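You operate a simulated robot arm through the tools that you are given. There is no shell and no other tool. Be economical: measure what you need, move in short steps, check, and stop when the job is done.

You are at the controls of a simulated two-armed robot. One attempt, no reset.

## Task
Put three of the corn puffs from the top of the khaki table on the blue bench top. Take the lid off the clear jar with a green lid and lay it down on the top of the khaki table. Take the clear cup with a blue mark and put it on the top of the khaki table. Open the white drawer under the plate. The order is free. Set down upright: clear cup with a blue mark.

Only the result counts: the job must be done as asked and must still hold three seconds after the hand-in. Knocking over, shifting, dropping, spilling or breaking anything else fails it. Lids that push on must go on centred and level and be pressed home; caps that screw on are set level and turned clockwise until they are tight.

## Robot
Two 7-joint arms with two-finger parallel grippers on one trunk, on a base that drives. Base frame: it is fixed to the floor where the robot stands at the start and does not move with it; the origin is under the middle of the robot, x ahead of it, y to its left, z up. Units: cm, degrees, N and s.
The left shoulder is at the start at [5, 16.5, 118], the right one opposite. With the tool pointing down near the work surface each hand reaches from about 10 to 68 cm from the robot's upright axis, wherever it stands, measured 20 degrees to its own side. Places, roughly: blue bench top [-340, 70, 90]; clear cup with a blue mark (8x8x9 cm) [60, -120, 90]; clear jar with a green lid (8x8x10 cm) [60, 30, 80]; corn puff (4x4x3 cm) [50, -10, 80]; top of the khaki table [60, 10, 80]; white drawer under the plate [-120, 310, 90]. Payload 3.91 kg a hand.
Tool frame (each hand has its own): the origin (TCP) lies between the finger pads and is the grasp point; the fingertips stand 3 cm ahead of it; z points along the fingers, y is the line along which they close. The gripper opens to 11 cm. The fingers are 2 cm wide and 1 cm thick; the gripper's body (4.8 by 11.2 cm) begins 5.5 cm behind the TCP.
Orientation is told as [roll, pitch, yaw] about the base's x, y, z axes, in that order, counted from this pose: with the fingers straight down and closing along the base's y, the tool's x points along the base's -x, its y along +y and its z along -z.

## Interface
- The arms move only by the tool nudge_tool. It takes "left_moves", "right_moves" or both (then of equal length, played together; a hand with none holds still); each is a list of rows, each a list of 6 numbers: the shift along the tool's x, y, z in cm, then the turn, a rotation vector about the tool's x, y, z in degrees. In form: [[tx, ty, tz, rx, ry, rz], ...]. A call has 1 to 20 rows; each row shifts and turns the commanded pose from where the row before left it, along the tool's axes as they then stand. "left_claw" and "right_claw" are, for a hand that has rows, the finger opening in cm, from 0 to 11, set as the call begins (left out, the last holds). A row lasts 0.2 s, in which the tool goes at most 5 cm and 8.6 degrees; a call with a longer step from one row to the next is refused whole, and so is a gripper value outside its range. Where a pose cannot be reached the arm comes as near as it can. A force on the tool above 40 N (or 10 N above the force at the start of the call, whichever is more), or a blocked arm, ends the call early, and 0.2 s more pass. Each finger travels about 4.5 cm/s and halts on what it meets, pressing with about 26 N; the grip force reading is that of the motor and also rises with nothing between the fingers. The clock runs only during rows and for 0.2 s after the last one: add rows that do not move to give the fingers time. It gives the time, the measured TCP pose, the force on the tool (base axes), the opening and the grip force at its end, in the units of the frame above (readings bear some noise), with the torque about the TCP (base axes, N m) and any sound that the robot's microphone picked up, and new pictures: "pictures" is both (left out), scene, wrist or none (wrist: the cameras of the hands that moved).
- Cameras (640 x 400 px; columns grow to the right, rows downward): "scene" is now at [11.88, 0.92, 135.02]; the picture's right is [0.11, -0.99, 0.00], its down [-0.56, -0.06, -0.83] and it looks along [0.82, 0.09, -0.56] (base axes); focal length 258 px, centre (320, 200). "left" rides on the left gripper at [7.2, -1.7, -10.3] in its tool frame; the picture's right is [0.23, 0.97, 0.00], its down [-0.76, 0.18, -0.62] and it looks along [-0.61, 0.14, 0.78] (tool axes); focal length 222 px, centre (320, 200). "right" rides on the right gripper at [7.2, 1.7, -10.3] in its tool frame; the picture's right is [-0.23, 0.97, 0.00], its down [-0.76, -0.18, -0.62] and it looks along [-0.61, -0.14, 0.78] (tool axes); focal length 222 px, centre (320, 200). There is no depth. A picture from a camera that has moved, and an enlarged one, comes with that camera's place and axes in the base frame and with its lens.
- raise_lower(by): slides the trunk up (or, below 0, down) by that many cm; the arms and the scene camera ride with it, the base frame stays. It gives what a move gives, with no picture.
- drive_base(legs): drives the robot by 1 to 6 legs, each [ahead, left, turn to the left] in cm, cm and degrees, along the robot's own axes; the way and the turn of a leg run together, so that a leg with both is an arc; at most 150 cm and 180 degrees a leg. The arms and the cameras ride along, it lands a little off, and it stops where it bumps. It gives what a move gives, and a new picture of the scene camera.
- turn_head(pan, tilt): turns the head with the scene camera to pan (to the left, within 80 degrees either way) and tilt (down, from -29 to 69), counted from straight ahead of the robot. It gives what a move gives, and a new picture of the scene camera.
- zoom(camera, box): a new picture of the part [left, top, right, bottom] of that camera's present view, enlarged. No time passes.
- finish_job(): hands the job in; it is judged then, once.

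Go step by step. Nothing tells you exact positions but the pictures and the camera data: compare them with the known pose of the tool, close in by small moves and look again before you grip or let go. The budget is 165 turns and 260 pictures, counting those below and the enlarged ones. Unless the task says otherwise, let go and move clear before handing in, and close with one line.

The tools are called after ">>>" as a command line: name --argument value ..., lists and objects as JSON in quotes. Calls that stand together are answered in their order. nudge_tool: Moves the arms, as the interface text tells. Its arguments: {"type":"object","properties":{"left_moves":{"type":"array","items":{"type":"array","items":{"type":"number"}}},"left_claw":{"type":"number"},"right_moves":{"type":"array","items":{"type":"array","items":{"type":"number"}}},"right_claw":{"type":"number"},"pictures":{"type":"string","enum":["both","scene","wrist","none"]}},"required":[]} The other tools are called the same way: raise_lower (by) slides the trunk up or down; drive_base (legs) drives the base; turn_head (pan, tilt) turns the head that bears the scene camera; zoom (camera, box) takes an enlarged picture of a part of a camera's view; finish_job () hands the job in.

At the start:

```text
clock: 0.0
left_eef_pos: [38.51, 28.71, 109.75]
left_ee_rot: [0.0, 0.0, 0.0]
left_force: [-1.0, 0.5, 0.5]
left_ft_torque: [0.02, -0.04, 0.0]
left_width: 11.0
left_finger_force: 0.1
right_eef_pos: [43.82, -5.95, 116.33]
right_ee_rot: [0.0, -0.1, 0.1]
right_force: [-0.1, 0.4, 0.7]
right_ft_torque: [-0.01, 0.0, 0.01]
right_width: 11.0
right_finger_force: 0.1
trunk travel left (down, up): [-40.0, 10.3]
robot x, y, heading: [-0.19, -0.21, -0.1]
head pan, tilt: [6.2, 34.0]
```

scene: 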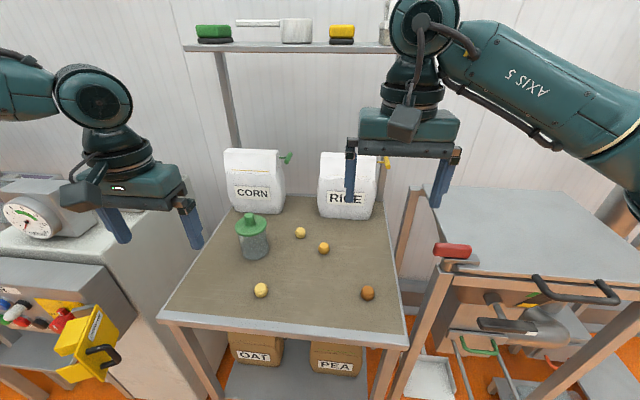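
right: 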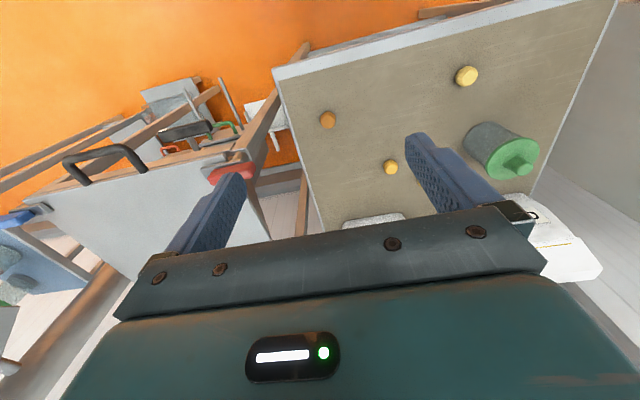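
left: 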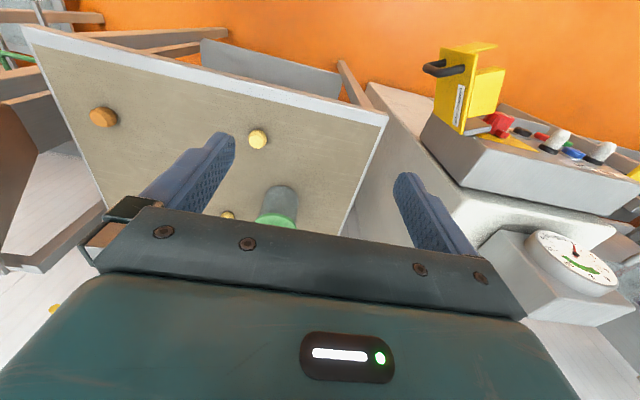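

I see the khaki table with a green-lidded jar and four small puffs. I'll zoom to tell the puffs apart and look at the jar.

>>> zoom --camera "scene" --box '[220, 190, 400, 310]'

>>> turn_head --pan -60 --tilt 25

```text
3.33 times, centred on (310, 250) of scene
camera zoom: at [11.88, 0.92, 135.02], right [0.11, -0.99, 0.0], down [-0.56, -0.06, -0.83], along [0.82, 0.09, -0.56], focal length 859 px, centre (353, 33)
```

zoom: 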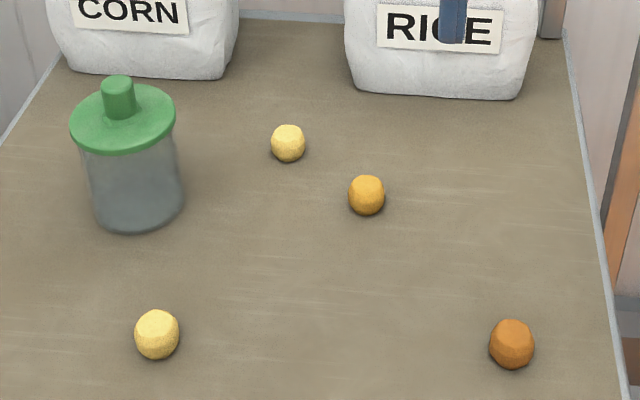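

```text
clock: 1.4
left_eef_pos: [38.45, 28.67, 109.73]
left_ee_rot: [0.0, 0.1, 0.0]
left_force: [0.1, -0.7, 0.2]
left_ft_torque: [0.03, -0.04, 0.03]
left_width: 11.0
left_finger_force: 0.0
right_eef_pos: [43.95, -6.06, 116.32]
right_ee_rot: [0.0, 0.1, -0.1]
right_force: [-0.3, 0.1, 0.4]
right_ft_torque: [0.02, 0.02, 0.03]
right_width: 10.99
right_finger_force: 0.0
trunk travel left (down, up): [-40.0, 10.3]
robot x, y, heading: [0.39, -0.14, 0.1]
head pan, tilt: [-60.0, 25.0]
camera scene: at [7.68, -8.02, 136.44], right [-0.87, -0.5, 0.0], down [-0.21, 0.37, -0.91], along [0.45, -0.78, -0.42], focal length 258 px, centre (320, 200)
```

scene: 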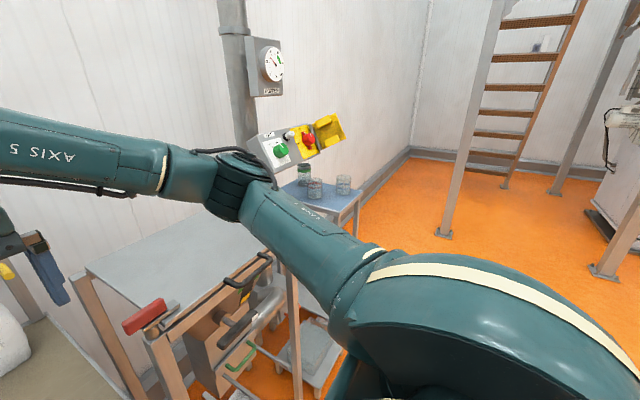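

All four puffs look like corn puffs, in different shades; I put the jar near (63, 26). I'll move the left hand above the lid knob and turn the head back to check.

>>> turn_head --pan 8 --tilt 40

>>> nudge_tool --left_moves '[[-4.1, -0.5, 0.9, 0, 0, 0], [-4.1, -0.5, 0.9, 0, 0, 0], [-4.1, -0.5, 0.9, 0, 0, 0], [-4.1, -0.5, 0.9, 0, 0, 0], [-4.1, -0.5, 0.9, 0, 0, 0], [-4.1, -0.5, 0.9, 0, 0, 0], [0, 0, 0, 0, 0, 0]]' --left_claw 7

```text
clock: 2.8
left_eef_pos: [38.7, 28.76, 109.85]
left_ee_rot: [0.1, 0.0, 0.1]
left_force: [0.2, 0.4, 0.0]
left_ft_torque: [0.02, -0.01, 0.01]
left_width: 11.0
left_finger_force: 0.0
right_eef_pos: [44.06, -5.99, 116.39]
right_ee_rot: [-0.1, 0.1, 0.0]
right_force: [-0.3, -0.6, 0.5]
right_ft_torque: [0.04, 0.03, -0.03]
right_width: 10.98
right_finger_force: 0.0
trunk travel left (down, up): [-40.0, 10.3]
robot x, y, heading: [-0.03, 0.25, 0.1]
head pan, tilt: [8.0, 40.0]
camera scene: at [11.49, 1.14, 134.11], right [0.14, -0.99, 0.0], down [-0.64, -0.09, -0.77], along [0.76, 0.11, -0.64], focal length 258 px, centre (320, 200)
```

scene: 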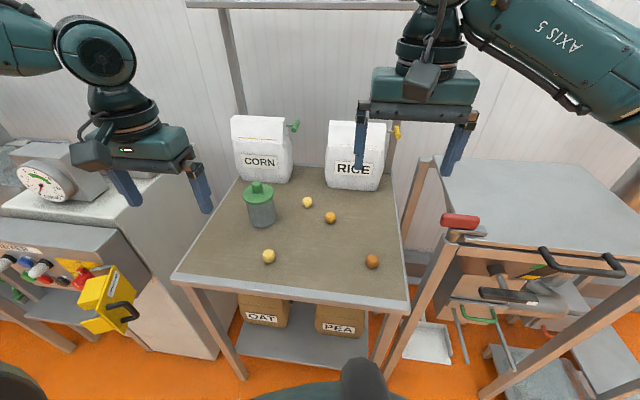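

```text
clock: 4.4
left_eef_pos: [57.92, 27.72, 105.08]
left_ee_rot: [0.0, -0.1, 0.0]
left_force: [0.0, -0.6, 0.0]
left_ft_torque: [-0.03, -0.01, 0.06]
left_width: 7.01
left_finger_force: 0.0
left hand out of reach, approached as far as the arm can: row 5, 6
right_eef_pos: [43.85, -6.0, 116.38]
right_ee_rot: [0.0, 0.0, 0.0]
right_force: [-0.8, -0.7, -1.2]
right_ft_torque: [0.02, -0.02, -0.02]
right_width: 11.01
right_finger_force: 0.0
trunk travel left (down, up): [-40.0, 10.3]
robot x, y, heading: [-0.04, -0.04, -0.0]
head pan, tilt: [8.0, 40.0]
camera scene: at [11.48, 1.14, 134.11], right [0.14, -0.99, 0.0], down [-0.64, -0.09, -0.77], along [0.76, 0.11, -0.64], focal length 258 px, centre (320, 200)
camera left: at [50.67, 25.93, 115.5], right [-0.23, 0.97, 0.0], down [0.76, 0.18, 0.62], along [0.61, 0.14, -0.78], focal length 222 px, centre (320, 200)
```

scene: 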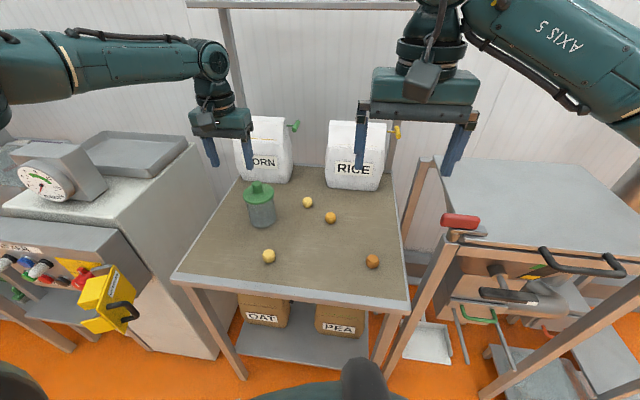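
left: 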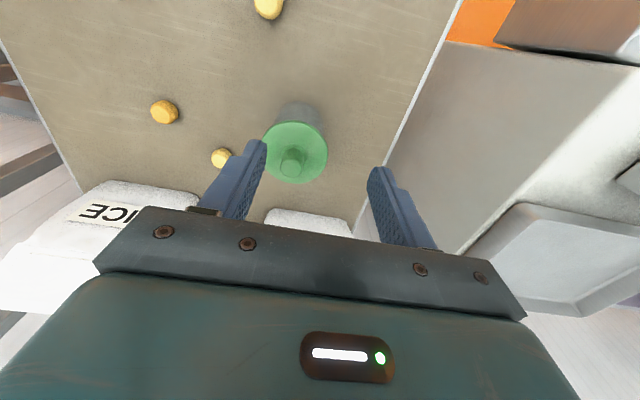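

Knob is near (63.9, 25.4), top around z 93.5. The hand is short on reach, so I'll look down for clearance before driving ahead.

>>> turn_head --pan 8 --tilt 68

```text
clock: 5.3
left_eef_pos: [57.75, 27.55, 105.11]
left_ee_rot: [0.0, -0.1, -0.1]
left_force: [-0.7, -0.4, -0.9]
left_ft_torque: [-0.04, -0.02, -0.05]
left_width: 7.01
left_finger_force: 0.0
right_eef_pos: [43.95, -6.0, 116.34]
right_ee_rot: [0.0, 0.1, 0.0]
right_force: [0.4, -0.4, 0.0]
right_ft_torque: [0.02, -0.01, 0.0]
right_width: 11.01
right_finger_force: 0.0
trunk travel left (down, up): [-40.0, 10.3]
robot x, y, heading: [0.19, 0.15, -0.0]
head pan, tilt: [8.0, 68.0]
camera scene: at [8.71, 0.75, 130.58], right [0.14, -0.99, 0.0], down [-0.92, -0.13, -0.38], along [0.37, 0.05, -0.93], focal length 258 px, centre (320, 200)
```

scene: 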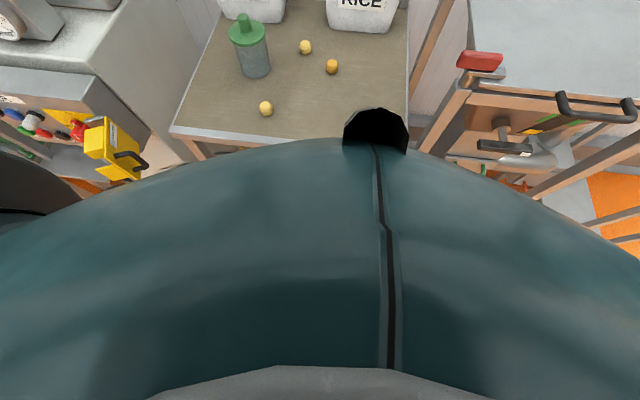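

Chest seems clear of the table edge (x≈41). I'll creep ahead 7 cm.

>>> drive_base --legs '[[7, 0, 0]]'

>>> turn_head --pan 8 --tilt 42

```text
clock: 6.3
left_eef_pos: [64.76, 27.62, 105.08]
left_ee_rot: [-0.1, -0.1, 0.0]
left_force: [0.0, -0.2, -0.5]
left_ft_torque: [0.0, 0.01, 0.0]
left_width: 6.98
left_finger_force: 0.1
right_eef_pos: [50.85, -6.04, 116.42]
right_ee_rot: [0.0, 0.0, 0.0]
right_force: [0.3, -0.2, -0.3]
right_ft_torque: [0.02, 0.02, -0.01]
right_width: 10.99
right_finger_force: 0.0
trunk travel left (down, up): [-40.0, 10.3]
robot x, y, heading: [6.77, 0.3, 0.3]
head pan, tilt: [8.0, 68.0]
camera scene: at [15.69, 0.75, 130.56], right [0.14, -0.99, 0.0], down [-0.92, -0.13, -0.37], along [0.37, 0.05, -0.93], focal length 258 px, centre (320, 200)
```

scene: 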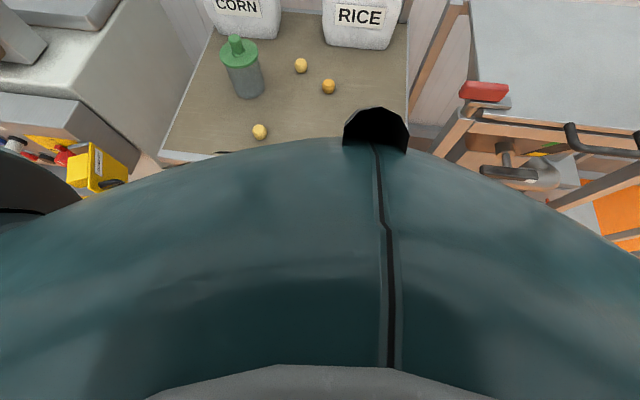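

```text
clock: 7.2
left_eef_pos: [64.72, 27.65, 105.21]
left_ee_rot: [0.0, -0.1, 0.0]
left_force: [-0.3, 0.3, 0.0]
left_ft_torque: [-0.01, 0.0, 0.02]
left_width: 7.01
left_finger_force: 0.1
right_eef_pos: [50.79, -6.07, 116.42]
right_ee_rot: [0.0, 0.0, 0.0]
right_force: [0.0, 0.1, -1.0]
right_ft_torque: [-0.01, 0.0, -0.02]
right_width: 11.03
right_finger_force: 0.0
trunk travel left (down, up): [-40.0, 10.3]
robot x, y, heading: [6.67, -0.33, -0.1]
head pan, tilt: [8.0, 42.0]
camera scene: at [18.25, 1.12, 133.81], right [0.14, -0.99, 0.0], down [-0.66, -0.09, -0.74], along [0.74, 0.1, -0.67], focal length 258 px, centre (320, 200)
```

scene: 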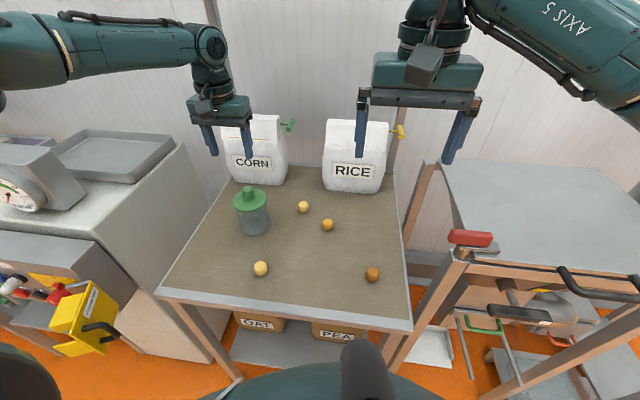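

Drive was clean. Now bring the left hand over the knob and look with the wrist camera.

>>> nudge_tool --left_moves '[[0.4, -1.1, 1.5, 0, 0, 0], [0.4, -1.1, 1.5, 0, 0, 0], [0, 0, 2, 0, 0, 0], [0, 0, 0, 0, 0, 0]]' --pictures "wrist"

```text
clock: 8.2
left_eef_pos: [62.9, 25.93, 100.35]
left_ee_rot: [-0.2, -0.2, 0.0]
left_force: [0.0, 0.3, -0.5]
left_ft_torque: [0.01, 0.01, -0.04]
left_width: 7.01
left_finger_force: 0.0
left hand out of reach, approached as far as the arm can: row 2, 3
right_eef_pos: [50.85, -6.09, 116.32]
right_ee_rot: [-0.1, 0.0, 0.0]
right_force: [0.5, 0.3, 0.3]
right_ft_torque: [-0.01, -0.02, 0.05]
right_width: 11.02
right_finger_force: 0.0
trunk travel left (down, up): [-40.0, 10.3]
robot x, y, heading: [7.06, 0.0, 0.0]
head pan, tilt: [8.0, 42.0]
camera left: at [55.79, 24.17, 110.75], right [-0.23, 0.97, 0.0], down [0.76, 0.18, 0.63], along [0.61, 0.14, -0.78], focal length 222 px, centre (320, 200)
```

left: 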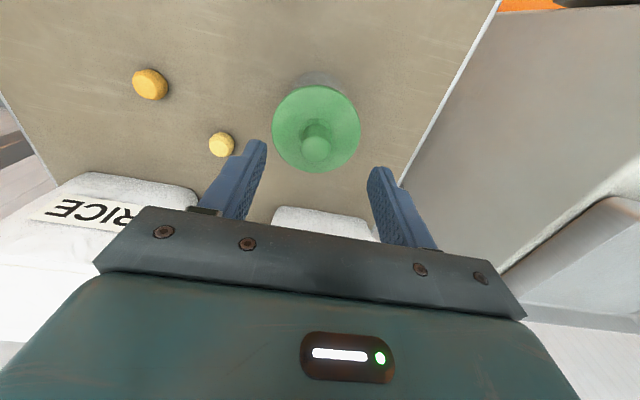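

Knob at about (64.1, 25.7). Small forward and down move.

>>> nudge_tool --left_moves '[[-0.6, -0.1, 1.5, 0, 0, 0], [-0.6, -0.1, 1.5, 0, 0, 0], [0, 0, 0, 0, 0, 0]]' --pictures "wrist"

```text
clock: 9.0
left_eef_pos: [62.38, 26.49, 98.02]
left_ee_rot: [-0.1, -0.1, 0.0]
left_force: [0.3, 0.1, -0.1]
left_ft_torque: [-0.04, -0.02, -0.01]
left_width: 6.98
left_finger_force: 0.1
left hand out of reach, approached as far as the arm can: row 1, 2
right_eef_pos: [50.75, -6.07, 116.48]
right_ee_rot: [0.0, 0.1, 0.0]
right_force: [0.0, -0.7, -0.3]
right_ft_torque: [0.0, -0.01, -0.01]
right_width: 10.99
right_finger_force: 0.1
trunk travel left (down, up): [-40.0, 10.3]
robot x, y, heading: [6.73, 0.26, -0.3]
head pan, tilt: [8.0, 42.0]
camera left: at [55.27, 24.8, 108.46], right [-0.23, 0.97, 0.0], down [0.76, 0.18, 0.62], along [0.61, 0.14, -0.78], focal length 222 px, centre (320, 200)
```

left: 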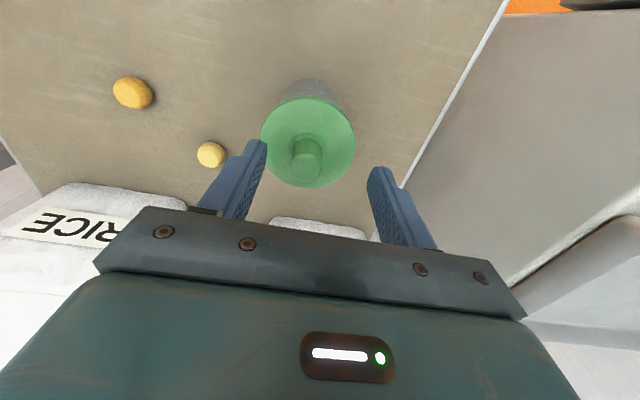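

Reach shrinks as the hand goes lower, so lowering the trunk should help. I'll raise the hand first, then lower the trunk.

>>> nudge_tool --left_moves '[[2, 0, -4, 0, 0, 0], [2, 0, -4, 0, 0, 0], [2, 0, -4, 0, 0, 0], [1, 0, -4, 0, 0, 0], [0, 0, 0, 0, 0, 0]]' --pictures "none"

>>> raise_lower --by -14

```text
clock: 10.2
left_eef_pos: [55.27, 26.61, 114.08]
left_ee_rot: [0.0, -0.1, 0.0]
left_force: [0.8, -1.2, 0.1]
left_ft_torque: [0.01, 0.01, -0.02]
left_width: 7.03
left_finger_force: 0.0
right_eef_pos: [50.91, -6.11, 116.55]
right_ee_rot: [0.0, -0.1, -0.1]
right_force: [0.1, -0.4, 0.2]
right_ft_torque: [0.0, 0.0, 0.01]
right_width: 11.02
right_finger_force: 0.0
trunk travel left (down, up): [-40.0, 10.3]
robot x, y, heading: [6.8, -0.14, -0.2]
head pan, tilt: [8.0, 42.0]
```

```text
clock: 11.9
left_eef_pos: [55.44, 26.64, 100.04]
left_ee_rot: [0.0, -0.1, 0.0]
left_force: [-1.0, 0.8, 0.2]
left_ft_torque: [-0.02, 0.0, 0.04]
left_width: 7.0
left_finger_force: 0.0
right_eef_pos: [50.75, -6.01, 102.38]
right_ee_rot: [0.0, 0.0, 0.0]
right_force: [0.0, 0.0, -0.2]
right_ft_torque: [0.01, 0.01, 0.01]
right_width: 11.02
right_finger_force: 0.1
trunk travel left (down, up): [-26.0, 24.3]
robot x, y, heading: [6.6, 0.04, 0.2]
head pan, tilt: [8.0, 42.0]
```

Now over the knob again.

>>> nudge_tool --left_moves '[[-4.3, -0.5, 0, 0, 0, 0], [-4.4, -0.5, 1, 0, 0, 0], [0, 0, 1, 0, 0, 0], [0, 0, 0, 0, 0, 0]]'

```text
clock: 12.9
left_eef_pos: [64.11, 25.69, 97.99]
left_ee_rot: [0.0, -0.1, 0.0]
left_force: [0.7, -0.3, -0.3]
left_ft_torque: [-0.01, -0.01, -0.02]
left_width: 7.01
left_finger_force: 0.0
right_eef_pos: [50.84, -5.93, 102.37]
right_ee_rot: [-0.1, -0.1, 0.0]
right_force: [-0.5, 0.4, -0.4]
right_ft_torque: [-0.03, 0.01, 0.01]
right_width: 11.0
right_finger_force: 0.1
trunk travel left (down, up): [-26.0, 24.3]
robot x, y, heading: [6.82, 0.08, 0.0]
head pan, tilt: [8.0, 42.0]
camera scene: at [18.24, 1.12, 119.81], right [0.14, -0.99, 0.0], down [-0.66, -0.09, -0.74], along [0.74, 0.1, -0.67], focal length 258 px, centre (320, 200)
camera left: at [56.86, 23.99, 108.33], right [-0.23, 0.97, 0.0], down [0.76, 0.18, 0.62], along [0.61, 0.14, -0.78], focal length 222 px, centre (320, 200)
```

scene: 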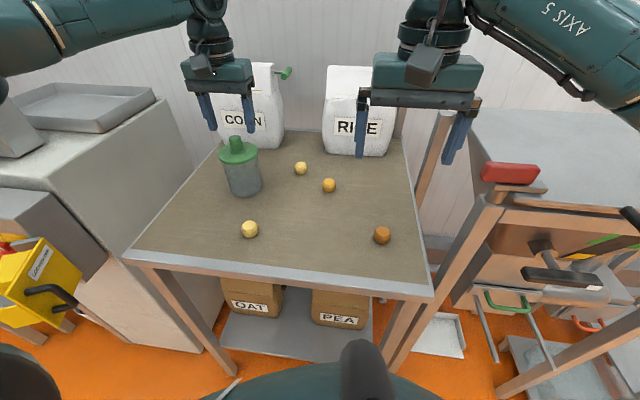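
left: 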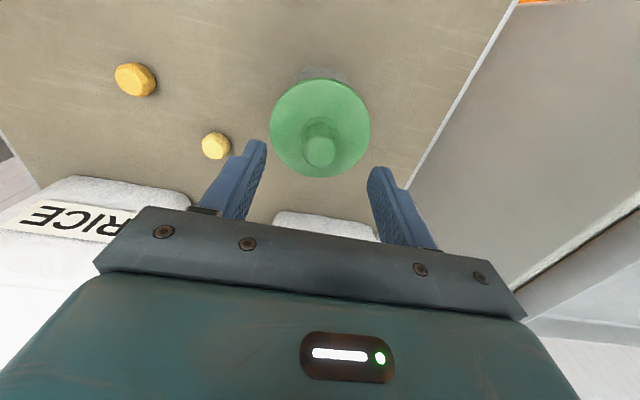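

Aligned. Descend to the knob with fingertips just above the lid disc, and close.

>>> nudge_tool --left_moves '[[0, 0, 2, 0, 0, 0], [0, 0, 2, 0, 0, 0], [0, 0, 0, 0, 0, 0]]' --pictures "none"

>>> zoom --camera "scene" --box '[180, 80, 300, 200]'

```text
clock: 13.7
left_eef_pos: [64.09, 25.7, 93.9]
left_ee_rot: [0.0, -0.1, 0.0]
left_force: [0.1, 0.8, -0.1]
left_ft_torque: [0.02, -0.03, 0.04]
left_width: 7.01
left_finger_force: 0.0
right_eef_pos: [50.91, -6.06, 102.32]
right_ee_rot: [0.0, -0.1, 0.1]
right_force: [0.4, 1.3, -0.3]
right_ft_torque: [0.0, -0.03, -0.01]
right_width: 10.96
right_finger_force: 0.0
trunk travel left (down, up): [-26.0, 24.3]
robot x, y, heading: [6.61, -0.14, -0.1]
head pan, tilt: [8.0, 42.0]
```

```text
3.33 times, centred on (240, 140) of scene
camera zoom: at [18.25, 1.12, 119.82], right [0.14, -0.99, 0.0], down [-0.66, -0.09, -0.74], along [0.74, 0.1, -0.67], focal length 859 px, centre (587, 400)
```

zoom: 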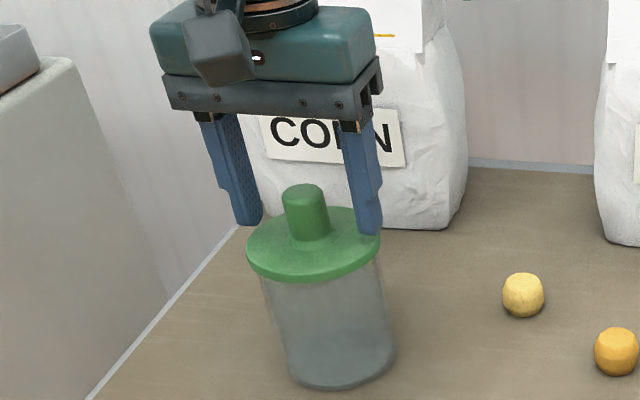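

>>> nudge_tool --left_moves '[[0, 0, 0, 0, 0, 0], [0, 0, 0, 0, 0, 0], [0, 0, 0, 0, 0, 0], [0, 0, 0, 0, 0, 0], [0, 0, 0, 0, 0, 0]]' --left_claw 1

```text
clock: 14.9
left_eef_pos: [64.09, 25.68, 93.93]
left_ee_rot: [0.0, 0.0, 0.0]
left_force: [0.1, -0.1, 0.5]
left_ft_torque: [0.01, 0.0, -0.02]
left_width: 2.41
left_finger_force: 25.9
right_eef_pos: [50.8, -6.02, 102.36]
right_ee_rot: [0.0, 0.0, 0.0]
right_force: [0.8, 0.2, 0.4]
right_ft_torque: [-0.02, -0.02, 0.0]
right_width: 11.02
right_finger_force: 0.0
trunk travel left (down, up): [-26.0, 24.3]
robot x, y, heading: [6.84, 0.53, -0.0]
head pan, tilt: [8.0, 42.0]
camera scene: at [18.25, 1.13, 119.81], right [0.14, -0.99, 0.0], down [-0.66, -0.09, -0.74], along [0.74, 0.1, -0.67], focal length 258 px, centre (320, 200)
camera left: at [56.93, 23.93, 104.35], right [-0.23, 0.97, 0.0], down [0.76, 0.18, 0.62], along [0.61, 0.14, -0.78], focal length 222 px, centre (320, 200)
```

scene: 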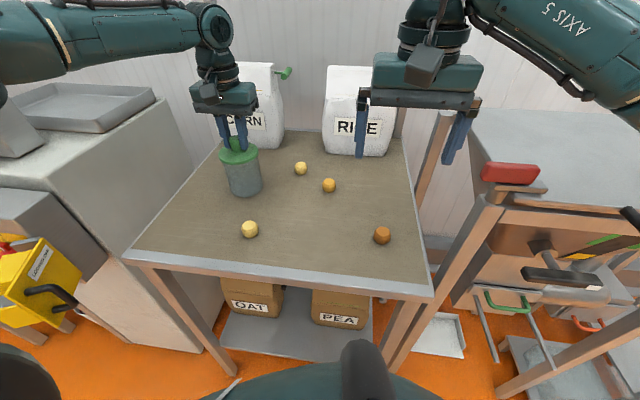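
left: 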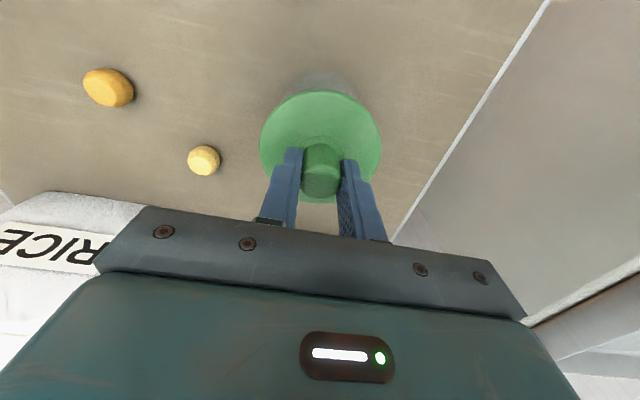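

Knob is gripped (2.4 cm). Lift gently and watch the force.

>>> nudge_tool --left_moves '[[0, 0, -0.3, 0, 0, 0], [0, 0, -0.3, 0, 0, 0], [0, 0, -0.4, 0, 0, 0], [0, 0, -0.5, 0, 0, 0], [0, 0, 0, 0, 0, 0]]' --pictures "scene"

```text
clock: 16.1
left_eef_pos: [64.01, 25.62, 95.67]
left_ee_rot: [-0.1, -0.1, 0.0]
left_force: [-1.1, -0.6, 0.0]
left_ft_torque: [0.03, -0.02, 0.01]
left_width: 2.46
left_finger_force: 17.9
right_eef_pos: [50.74, -6.06, 102.42]
right_ee_rot: [-0.1, -0.1, -0.1]
right_force: [-0.1, 0.0, 0.4]
right_ft_torque: [0.0, 0.01, 0.0]
right_width: 11.02
right_finger_force: 0.1
trunk travel left (down, up): [-26.0, 24.3]
robot x, y, heading: [6.7, -0.14, 0.2]
head pan, tilt: [8.0, 42.0]
camera scene: at [18.25, 1.11, 119.82], right [0.14, -0.99, 0.0], down [-0.66, -0.09, -0.74], along [0.74, 0.1, -0.67], focal length 258 px, centre (320, 200)
```

scene: 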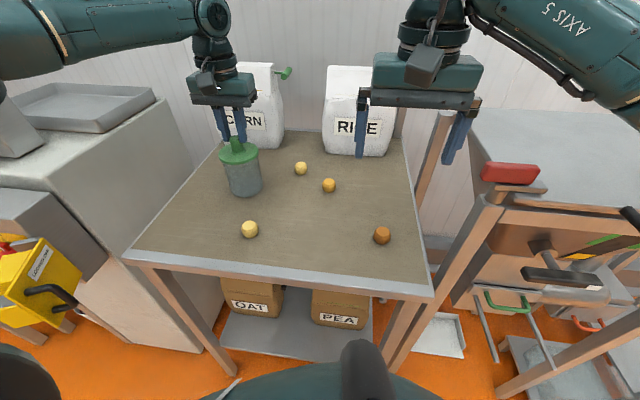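

>>> zoom --camera "scene" --box '[180, 80, 300, 200]'

```text
3.33 times, centred on (240, 140) of scene
camera zoom: at [18.25, 1.11, 119.82], right [0.14, -0.99, 0.0], down [-0.66, -0.09, -0.74], along [0.74, 0.1, -0.67], focal length 859 px, centre (587, 400)
```

zoom: 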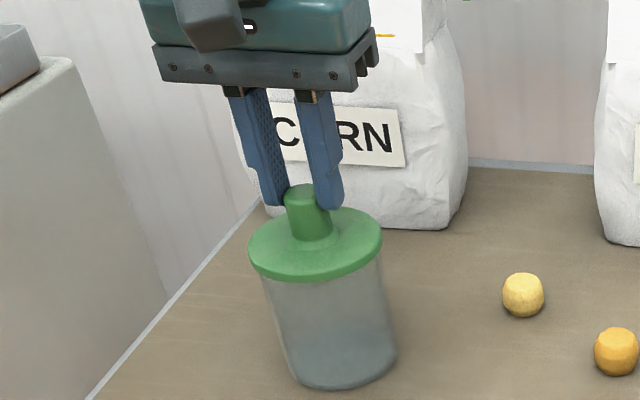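

The fingers slid up the knob: the lid is a tight fit. I'll re-grip deeper and measure the pull force in tiny steps.

>>> nudge_tool --left_moves '[[0, 0, 0, 0, 0, 0], [0, 0, 0, 0, 0, 0], [0, 0, 1.0, 0, 0, 0], [0, 0, 1.1, 0, 0, 0], [0, 0, 0, 0, 0, 0]]' --left_claw 4.5 --pictures "none"

>>> nudge_tool --left_moves '[[0, 0, 0, 0, 0, 0], [0, 0, 0, 0, 0, 0], [0, 0, 0, 0, 0, 0], [0, 0, 0, 0, 0, 0]]' --left_claw 0 --pictures "none"

>>> nudge_tool --left_moves '[[0, 0, -0.2, 0, 0, 0]]' --pictures "none"

>>> nudge_tool --left_moves '[[0, 0, -0.2, 0, 0, 0]]' --pictures "none"

```text
clock: 17.3
left_eef_pos: [64.16, 25.73, 93.4]
left_ee_rot: [0.0, -0.1, 0.1]
left_force: [-0.5, -0.3, 0.3]
left_ft_torque: [-0.04, -0.01, 0.0]
left_width: 4.5
left_finger_force: 0.1
right_eef_pos: [50.73, -6.13, 102.41]
right_ee_rot: [0.1, 0.1, 0.1]
right_force: [-0.2, -0.9, -0.2]
right_ft_torque: [0.02, 0.0, 0.02]
right_width: 11.02
right_finger_force: 0.0
trunk travel left (down, up): [-26.0, 24.3]
robot x, y, heading: [7.17, -0.25, -0.1]
head pan, tilt: [8.0, 42.0]
```

```text
clock: 18.3
left_eef_pos: [64.22, 25.55, 93.49]
left_ee_rot: [-0.1, -0.1, 0.0]
left_force: [-0.4, -0.1, -0.8]
left_ft_torque: [-0.01, -0.02, 0.02]
left_width: 2.43
left_finger_force: 25.9
right_eef_pos: [50.74, -6.03, 102.37]
right_ee_rot: [0.0, 0.1, 0.0]
right_force: [-0.1, -0.6, -0.2]
right_ft_torque: [0.01, -0.01, 0.02]
right_width: 10.98
right_finger_force: 0.0
trunk travel left (down, up): [-26.0, 24.3]
robot x, y, heading: [7.2, -0.21, -0.2]
head pan, tilt: [8.0, 42.0]
```

```text
clock: 18.7
left_eef_pos: [64.19, 25.6, 93.66]
left_ee_rot: [0.0, -0.1, 0.1]
left_force: [-0.6, 0.3, -1.7]
left_ft_torque: [-0.03, 0.01, 0.0]
left_width: 2.46
left_finger_force: 26.5
right_eef_pos: [50.83, -6.07, 102.41]
right_ee_rot: [0.0, 0.0, 0.0]
right_force: [0.4, 0.7, -0.5]
right_ft_torque: [0.01, -0.02, -0.01]
right_width: 10.99
right_finger_force: 0.1
trunk travel left (down, up): [-26.0, 24.3]
robot x, y, heading: [7.25, -0.23, -0.2]
head pan, tilt: [8.0, 42.0]
```

```text
clock: 19.1
left_eef_pos: [64.08, 25.54, 93.95]
left_ee_rot: [0.0, 0.1, 0.0]
left_force: [-0.6, 0.8, -2.8]
left_ft_torque: [0.01, -0.02, -0.04]
left_width: 2.42
left_finger_force: 26.7
right_eef_pos: [50.77, -6.01, 102.37]
right_ee_rot: [0.0, 0.1, -0.1]
right_force: [0.6, 0.3, 0.0]
right_ft_torque: [-0.02, -0.02, 0.02]
right_width: 10.99
right_finger_force: 0.0
trunk travel left (down, up): [-26.0, 24.3]
robot x, y, heading: [6.75, 0.29, 0.2]
head pan, tilt: [8.0, 42.0]
```

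>>> nudge_tool --left_moves '[[0, 0, -0.2, 0, 0, 0], [0, 0, -0.2, 0, 0, 0], [0, 0, -0.2, 0, 0, 0]]' --pictures "none"

>>> zoom --camera "scene" --box '[180, 80, 300, 200]'

```text
clock: 19.9
left_eef_pos: [64.18, 25.71, 94.45]
left_ee_rot: [-0.1, -0.2, 0.0]
left_force: [-0.1, 0.4, -1.2]
left_ft_torque: [0.0, 0.0, -0.02]
left_width: 2.4
left_finger_force: 25.7
right_eef_pos: [50.79, -5.94, 102.43]
right_ee_rot: [0.0, 0.0, 0.0]
right_force: [0.7, -0.3, 0.2]
right_ft_torque: [-0.01, 0.0, 0.0]
right_width: 10.99
right_finger_force: 0.1
trunk travel left (down, up): [-26.0, 24.3]
robot x, y, heading: [6.69, -0.2, 0.1]
head pan, tilt: [8.0, 42.0]
```

```text
3.33 times, centred on (240, 140) of scene
camera zoom: at [18.26, 1.12, 119.81], right [0.14, -0.99, 0.0], down [-0.66, -0.09, -0.74], along [0.74, 0.1, -0.67], focal length 859 px, centre (587, 400)
```

zoom: 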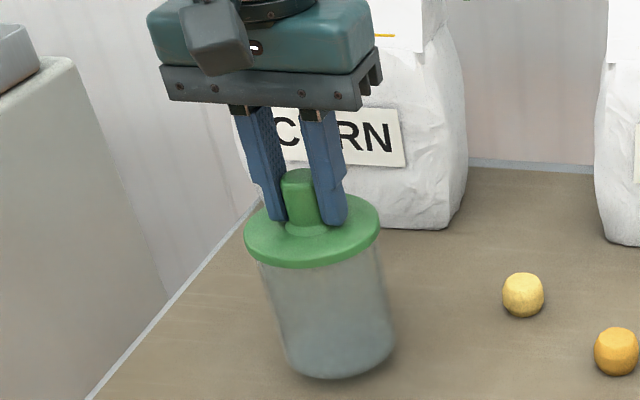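

The whole jar lifts with the lid, so I need the right hand to hold the jar. I'll set it back down, still holding the knob, and tilt the right hand for a low approach from the right.

>>> nudge_tool --left_moves '[[0, 0, 0.3, 0, 0, 0], [0, 0, 0.3, 0, 0, 0], [0, 0, 0.3, 0, 0, 0], [0, 0, 0, 0, 0, 0]]' --pictures "none"

>>> nudge_tool --right_moves '[[0, 0, 0, 0, 0, -8.4], [0, 0, 0, 0, 0, -8.4], [0, 0, 0, 0, 0, -8.4], [0, 0, 0, 0, 0, -8.4], [0, 0, 0, 0, 0, -8.4], [0, 0, 0, 0, 0, -8], [0, 0, 0, 0, -8, 0], [0, 0, 0, 0, -8, 0], [0, 0, 0, 0, -8, 0], [0, 0, 0, 0, -8, 0], [0, 0, 0, 0, -8, 0], [0, 0, 0, 0, 0, 0]]'

```text
clock: 20.9
left_eef_pos: [64.07, 25.57, 93.6]
left_ee_rot: [0.0, -0.1, 0.0]
left_force: [-0.6, 0.3, -1.4]
left_ft_torque: [0.01, 0.0, 0.01]
left_width: 2.43
left_finger_force: 26.0
right_eef_pos: [50.74, -6.13, 102.35]
right_ee_rot: [0.0, 0.0, 0.0]
right_force: [-0.2, 0.3, -0.3]
right_ft_torque: [-0.02, 0.0, 0.02]
right_width: 11.0
right_finger_force: 0.1
trunk travel left (down, up): [-26.0, 24.3]
robot x, y, heading: [7.15, 0.07, 0.1]
head pan, tilt: [8.0, 42.0]
```

```text
clock: 23.5
left_eef_pos: [64.04, 25.7, 93.46]
left_ee_rot: [0.0, -0.1, -0.1]
left_force: [0.4, -0.6, -2.2]
left_ft_torque: [0.0, -0.01, 0.0]
left_width: 2.42
left_finger_force: 26.2
right_eef_pos: [50.81, -5.99, 102.52]
right_ee_rot: [0.0, -40.1, 50.0]
right_force: [-0.3, 0.3, 0.2]
right_ft_torque: [0.03, 0.01, -0.01]
right_width: 10.98
right_finger_force: 0.1
trunk travel left (down, up): [-26.0, 24.3]
robot x, y, heading: [6.91, 0.22, 0.1]
head pan, tilt: [8.0, 42.0]
camera scene: at [18.26, 1.13, 119.81], right [0.14, -0.99, 0.0], down [-0.66, -0.09, -0.74], along [0.74, 0.1, -0.67], focal length 258 px, centre (320, 200)
camera right: at [41.75, -14.22, 105.68], right [-0.63, 0.76, 0.15], down [0.25, 0.02, 0.97], along [0.73, 0.65, -0.21], focal length 222 px, centre (320, 200)
```

scene: 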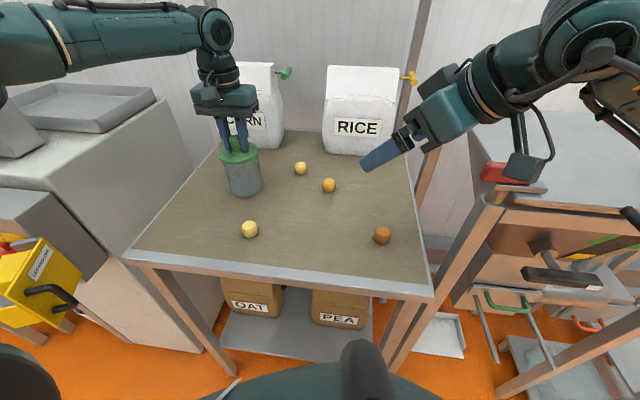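
right: 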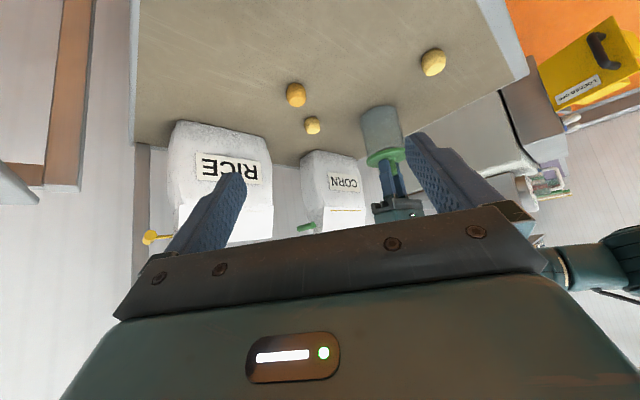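

Orientation is good. Move toward the jar standoff.

>>> nudge_tool --right_moves '[[-2.7, 2, 2.4, 0, 0, 0], [-2.7, 2, 2.4, 0, 0, 0], [-2.7, 2, 2.4, 0, 0, 0], [-2.7, 2, 2.4, 0, 0, 0], [-2.7, 2, 2.4, 0, 0, 0], [0, 0, 0, 0, 0, 0]]'

```text
clock: 24.9
left_eef_pos: [64.03, 25.64, 93.57]
left_ee_rot: [0.0, 0.0, 0.1]
left_force: [-0.1, 0.5, -1.3]
left_ft_torque: [-0.02, -0.01, 0.02]
left_width: 2.44
left_finger_force: 25.8
right_eef_pos: [54.89, 14.21, 101.87]
right_ee_rot: [0.0, -40.1, 50.0]
right_force: [-1.3, 0.2, -0.6]
right_ft_torque: [-0.04, 0.02, 0.0]
right_width: 11.0
right_finger_force: 0.0
trunk travel left (down, up): [-26.0, 24.3]
robot x, y, heading: [6.56, -0.13, 0.1]
head pan, tilt: [8.0, 42.0]
camera scene: at [18.26, 1.12, 119.81], right [0.14, -0.99, 0.0], down [-0.66, -0.09, -0.74], along [0.74, 0.1, -0.67], focal length 258 px, centre (320, 200)
camera right: at [45.75, 6.06, 105.16], right [-0.63, 0.76, 0.15], down [0.25, 0.03, 0.97], along [0.73, 0.65, -0.21], focal length 222 px, centre (320, 200)
```

scene: 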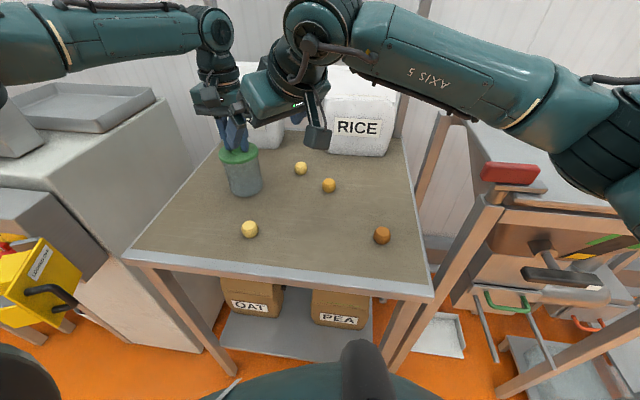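
right: 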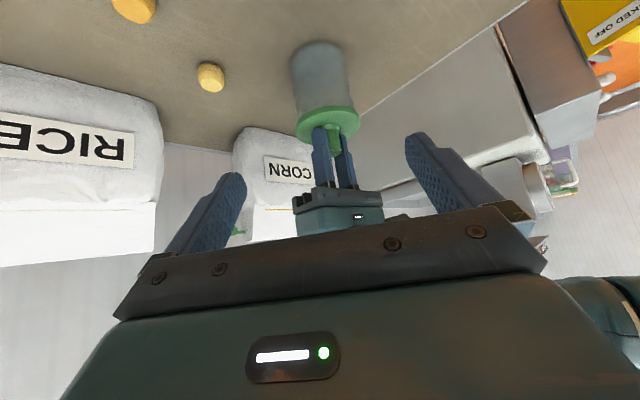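

I'll flatten the approach to 30° below horizontal so the palm clears the lid, and stand off lower.

>>> nudge_tool --right_moves '[[0, 0, 0, 0, -7, 0], [0, 0, 0, 0, -7, 0], [0, 0, 0, 0, -6, 0], [2.4, 0.1, 2.1, 0, 0, 0], [2.4, 0.1, 2.1, 0, 0, 0], [2, 0.1, 2, 0, 0, 0], [0, 0, 0, 0, 0, 0]]'

```text
clock: 26.5
left_eef_pos: [64.03, 25.59, 93.61]
left_ee_rot: [0.0, -0.1, 0.0]
left_force: [-0.7, 0.9, -1.8]
left_ft_torque: [-0.01, 0.0, -0.03]
left_width: 2.43
left_finger_force: 26.2
right_eef_pos: [55.85, 15.9, 92.68]
right_ee_rot: [-0.1, -60.0, 49.9]
right_force: [0.0, 0.2, 0.1]
right_ft_torque: [-0.02, 0.01, -0.01]
right_width: 10.98
right_finger_force: 0.1
trunk travel left (down, up): [-26.0, 24.3]
robot x, y, heading: [7.08, -0.15, -0.1]
head pan, tilt: [8.0, 42.0]
camera scene: at [18.26, 1.12, 119.81], right [0.14, -0.99, 0.0], down [-0.66, -0.09, -0.74], along [0.74, 0.1, -0.67], focal length 258 px, centre (320, 200)
camera right: at [46.49, 7.45, 91.72], right [-0.67, 0.71, 0.2], down [0.03, -0.24, 0.97], along [0.74, 0.66, 0.13], focal length 222 px, centre (320, 200)
```

scene: 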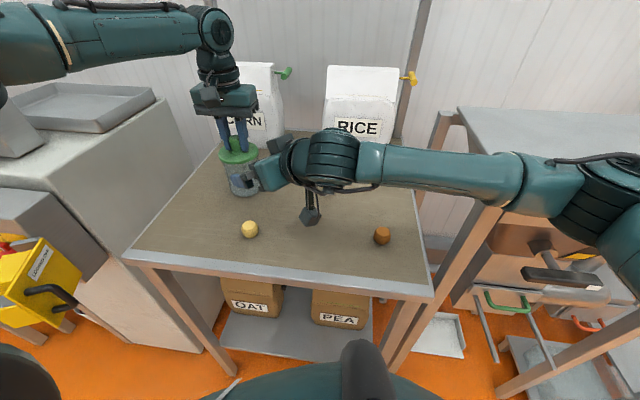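
right: 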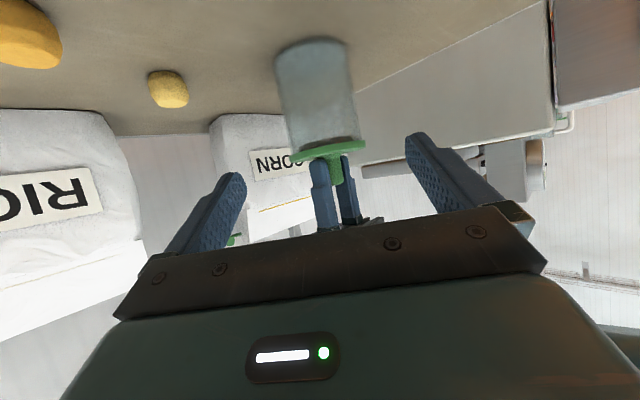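

On line. Advance 10 cm along the tool axis and check.

>>> nudge_tool --right_moves '[[0, 0, 2.5, 0, 0, 0], [0, 0, 2.5, 0, 0, 0], [0, 0, 2.5, 0, 0, 0], [0, 0, 2.5, 0, 0, 0], [0, 0, 0, 0, 0, 0]]'

```text
clock: 27.7
left_eef_pos: [64.03, 25.64, 93.52]
left_ee_rot: [-0.1, -0.1, 0.0]
left_force: [0.1, -0.5, -1.2]
left_ft_torque: [-0.01, 0.0, -0.02]
left_width: 2.43
left_finger_force: 26.1
right_eef_pos: [61.34, 22.53, 87.95]
right_ee_rot: [0.1, -60.0, 50.1]
right_force: [-0.1, -0.2, 0.1]
right_ft_torque: [-0.03, -0.02, -0.02]
right_width: 10.98
right_finger_force: 0.0
trunk travel left (down, up): [-26.0, 24.3]
robot x, y, heading: [6.99, -0.17, -0.1]
head pan, tilt: [8.0, 42.0]
camera scene: at [18.26, 1.12, 119.81], right [0.14, -0.99, 0.0], down [-0.66, -0.09, -0.74], along [0.74, 0.1, -0.67], focal length 258 px, centre (320, 200)
camera right: at [52.03, 14.09, 86.78], right [-0.67, 0.71, 0.2], down [0.03, -0.24, 0.97], along [0.74, 0.66, 0.13], focal length 222 px, centre (320, 200)
```

scene: 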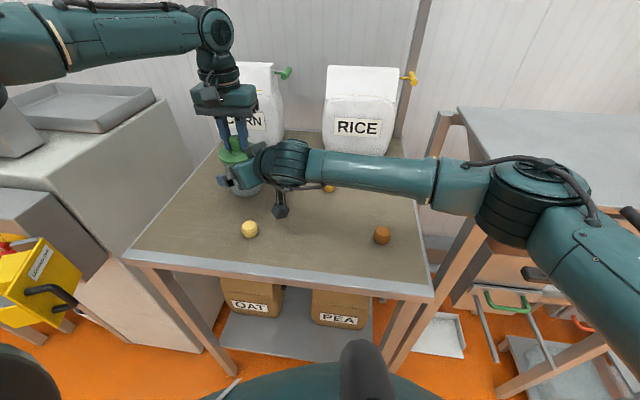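
right: 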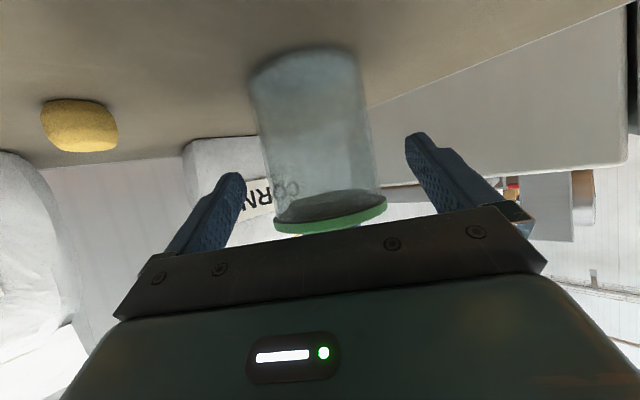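

>>> nudge_tool --right_moves '[[0, 0, 1, 0, 0, 0], [0, 0, 1, 0, 0, 0], [0, 0, 1, 0, 0, 0], [0, 0, 0, 0, 0, 0]]' --pictures "wrist"

>>> nudge_tool --right_moves '[[0, 0, 0, 0, 0, 0], [0, 0, 0, 0, 0, 0], [0, 0, 0, 0, 0, 0], [0, 0, 0, 0, 0, 0], [0, 0, 0, 0, 0, 0]]' --pictures "wrist" --right_claw 5

```text
clock: 28.7
left_eef_pos: [64.11, 25.51, 93.49]
left_ee_rot: [0.0, -0.1, 0.0]
left_force: [0.3, 0.0, -0.7]
left_ft_torque: [0.0, -0.03, 0.01]
left_width: 2.42
left_finger_force: 26.3
right_eef_pos: [62.88, 24.56, 86.39]
right_ee_rot: [-0.1, -60.0, 50.0]
right_force: [-0.5, -0.2, -0.2]
right_ft_torque: [0.01, 0.0, -0.01]
right_width: 11.03
right_finger_force: 0.1
trunk travel left (down, up): [-26.0, 24.3]
robot x, y, heading: [6.97, -0.06, -0.1]
head pan, tilt: [8.0, 42.0]
camera right: at [53.71, 16.07, 85.32], right [-0.67, 0.71, 0.2], down [0.03, -0.24, 0.97], along [0.74, 0.66, 0.13], focal length 222 px, centre (320, 200)
```

right: 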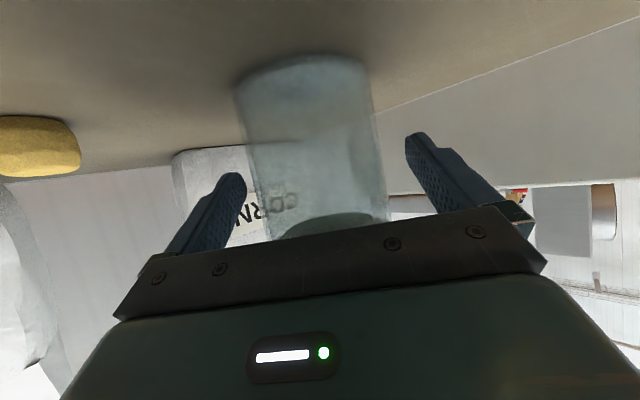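

```text
clock: 29.9
left_eef_pos: [64.1, 25.6, 93.48]
left_ee_rot: [-0.1, 0.0, 0.0]
left_force: [-0.6, -0.6, -0.2]
left_ft_torque: [0.01, 0.02, 0.03]
left_width: 2.44
left_finger_force: 26.0
right_eef_pos: [62.97, 24.52, 86.48]
right_ee_rot: [0.0, -60.0, 50.0]
right_force: [0.2, -0.9, -0.1]
right_ft_torque: [-0.04, 0.02, 0.03]
right_width: 7.35
right_finger_force: 26.3
trunk travel left (down, up): [-26.0, 24.3]
robot x, y, heading: [6.76, 0.18, -0.5]
head pan, tilt: [8.0, 42.0]
heard: snap
camera right: at [53.69, 16.07, 85.32], right [-0.67, 0.71, 0.2], down [0.03, -0.24, 0.97], along [0.74, 0.66, 0.13], focal length 222 px, centre (320, 200)
```

right: 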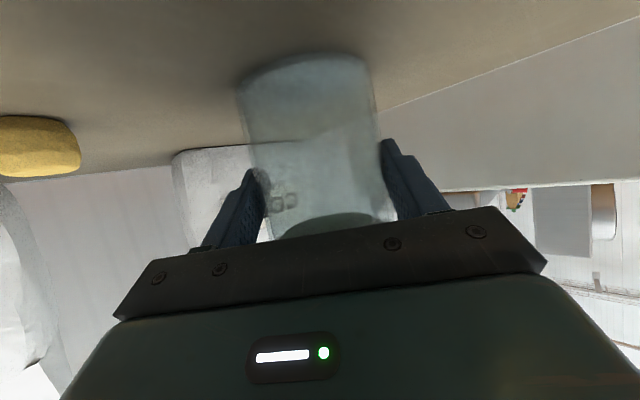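

Jar is held (7.35 cm); a snap was heard, perhaps the lid. Now pull the lid up gently.

>>> nudge_tool --left_moves '[[0, 0, -0.2, 0, 0, 0], [0, 0, -0.2, 0, 0, 0]]' --pictures "none"

>>> nudge_tool --left_moves '[[0, 0, -0.2, 0, 0, 0], [0, 0, -0.2, 0, 0, 0]]' --pictures "scene"

>>> zoom --camera "scene" --box '[180, 80, 300, 200]'

```text
clock: 30.5
left_eef_pos: [64.24, 25.6, 93.88]
left_ee_rot: [0.0, -0.1, 0.0]
left_force: [-0.1, 0.5, -0.5]
left_ft_torque: [0.0, 0.02, -0.03]
left_width: 2.42
left_finger_force: 26.1
right_eef_pos: [63.04, 24.53, 86.38]
right_ee_rot: [0.1, -60.1, 50.0]
right_force: [-0.2, -0.3, 0.3]
right_ft_torque: [-0.02, 0.0, 0.03]
right_width: 7.36
right_finger_force: 26.3
trunk travel left (down, up): [-26.0, 24.3]
robot x, y, heading: [6.54, -0.52, -0.1]
head pan, tilt: [8.0, 42.0]
```

```text
clock: 31.1
left_eef_pos: [64.12, 25.67, 94.28]
left_ee_rot: [0.0, -0.1, 0.0]
left_force: [-0.4, 0.3, -0.5]
left_ft_torque: [0.02, 0.0, 0.05]
left_width: 2.43
left_finger_force: 25.7
right_eef_pos: [63.01, 24.59, 86.37]
right_ee_rot: [0.0, -60.0, 50.0]
right_force: [0.1, 0.1, 0.2]
right_ft_torque: [-0.03, 0.0, -0.02]
right_width: 7.39
right_finger_force: 26.1
trunk travel left (down, up): [-26.0, 24.3]
robot x, y, heading: [6.59, 0.12, 0.2]
head pan, tilt: [8.0, 42.0]
camera scene: at [18.26, 1.12, 119.81], right [0.14, -0.99, 0.0], down [-0.66, -0.09, -0.74], along [0.74, 0.1, -0.67], focal length 258 px, centre (320, 200)
```

scene: 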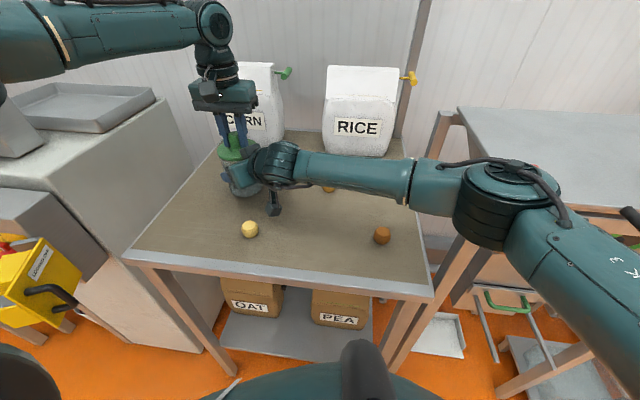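

```text
3.33 times, centred on (240, 140) of scene
camera zoom: at [18.26, 1.12, 119.81], right [0.14, -0.99, 0.0], down [-0.66, -0.09, -0.74], along [0.74, 0.1, -0.67], focal length 859 px, centre (587, 400)
```

zoom: 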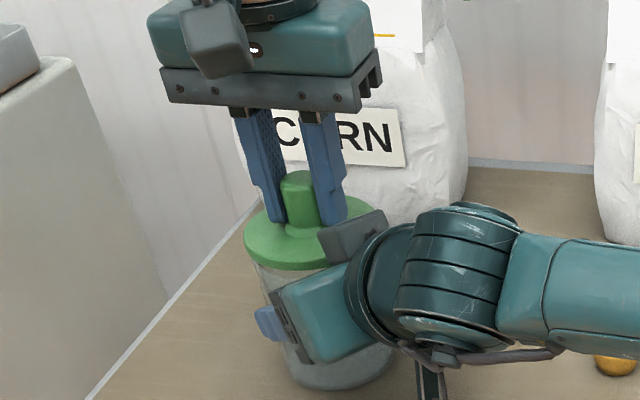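

The lid seems free and the jar stays down. Lift further.

>>> nudge_tool --left_moves '[[0, 0, -0.5, 0, 0, 0], [0, 0, -0.5, 0, 0, 0], [0, 0, -1, 0, 0, 0], [0, 0, -1.5, 0, 0, 0], [0, 0, -2, 0, 0, 0], [0, 0, -2, 0, 0, 0], [0, 0, 0, 0, 0, 0]]' --pictures "wrist"

>>> zoom --camera "scene" --box '[160, 60, 320, 220]'

```text
clock: 32.7
left_eef_pos: [63.49, 25.85, 101.71]
left_ee_rot: [0.0, -0.2, 0.0]
left_force: [-0.1, -0.4, -0.4]
left_ft_torque: [0.02, 0.01, -0.01]
left_width: 2.41
left_finger_force: 26.3
left hand out of reach, approached as far as the arm can: row 6
right_eef_pos: [63.12, 24.51, 86.39]
right_ee_rot: [0.0, -60.0, 49.9]
right_force: [0.2, -0.5, -0.5]
right_ft_torque: [-0.05, 0.01, 0.02]
right_width: 7.38
right_finger_force: 25.8
trunk travel left (down, up): [-26.0, 24.3]
robot x, y, heading: [6.69, 0.09, 0.2]
head pan, tilt: [8.0, 42.0]
camera left: at [56.32, 24.14, 112.14], right [-0.23, 0.97, 0.0], down [0.76, 0.18, 0.63], along [0.61, 0.14, -0.78], focal length 222 px, centre (320, 200)
```

left: 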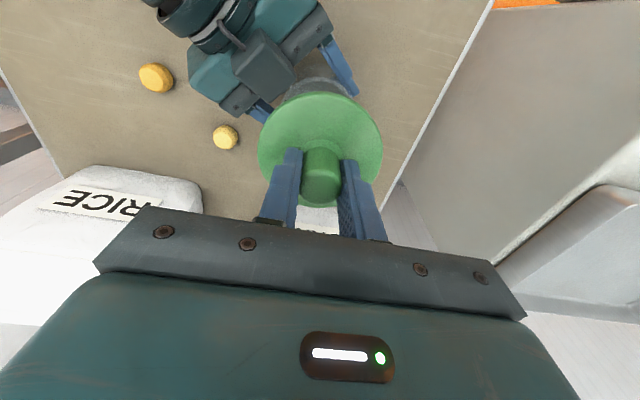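

```text
2.50 times, centred on (240, 140) of scene
camera zoom: at [18.26, 1.13, 119.81], right [0.14, -0.99, 0.0], down [-0.66, -0.09, -0.74], along [0.74, 0.1, -0.67], focal length 644 px, centre (520, 350)
```

zoom: 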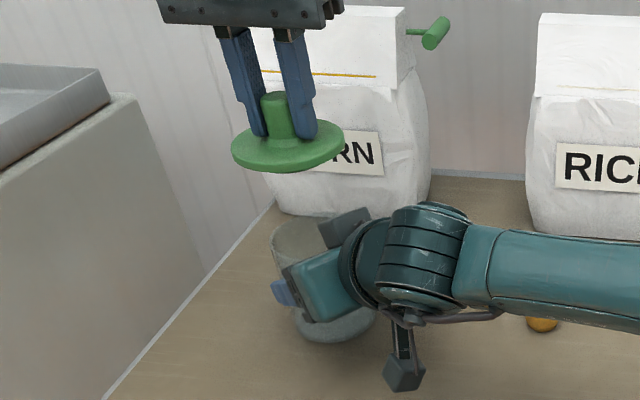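

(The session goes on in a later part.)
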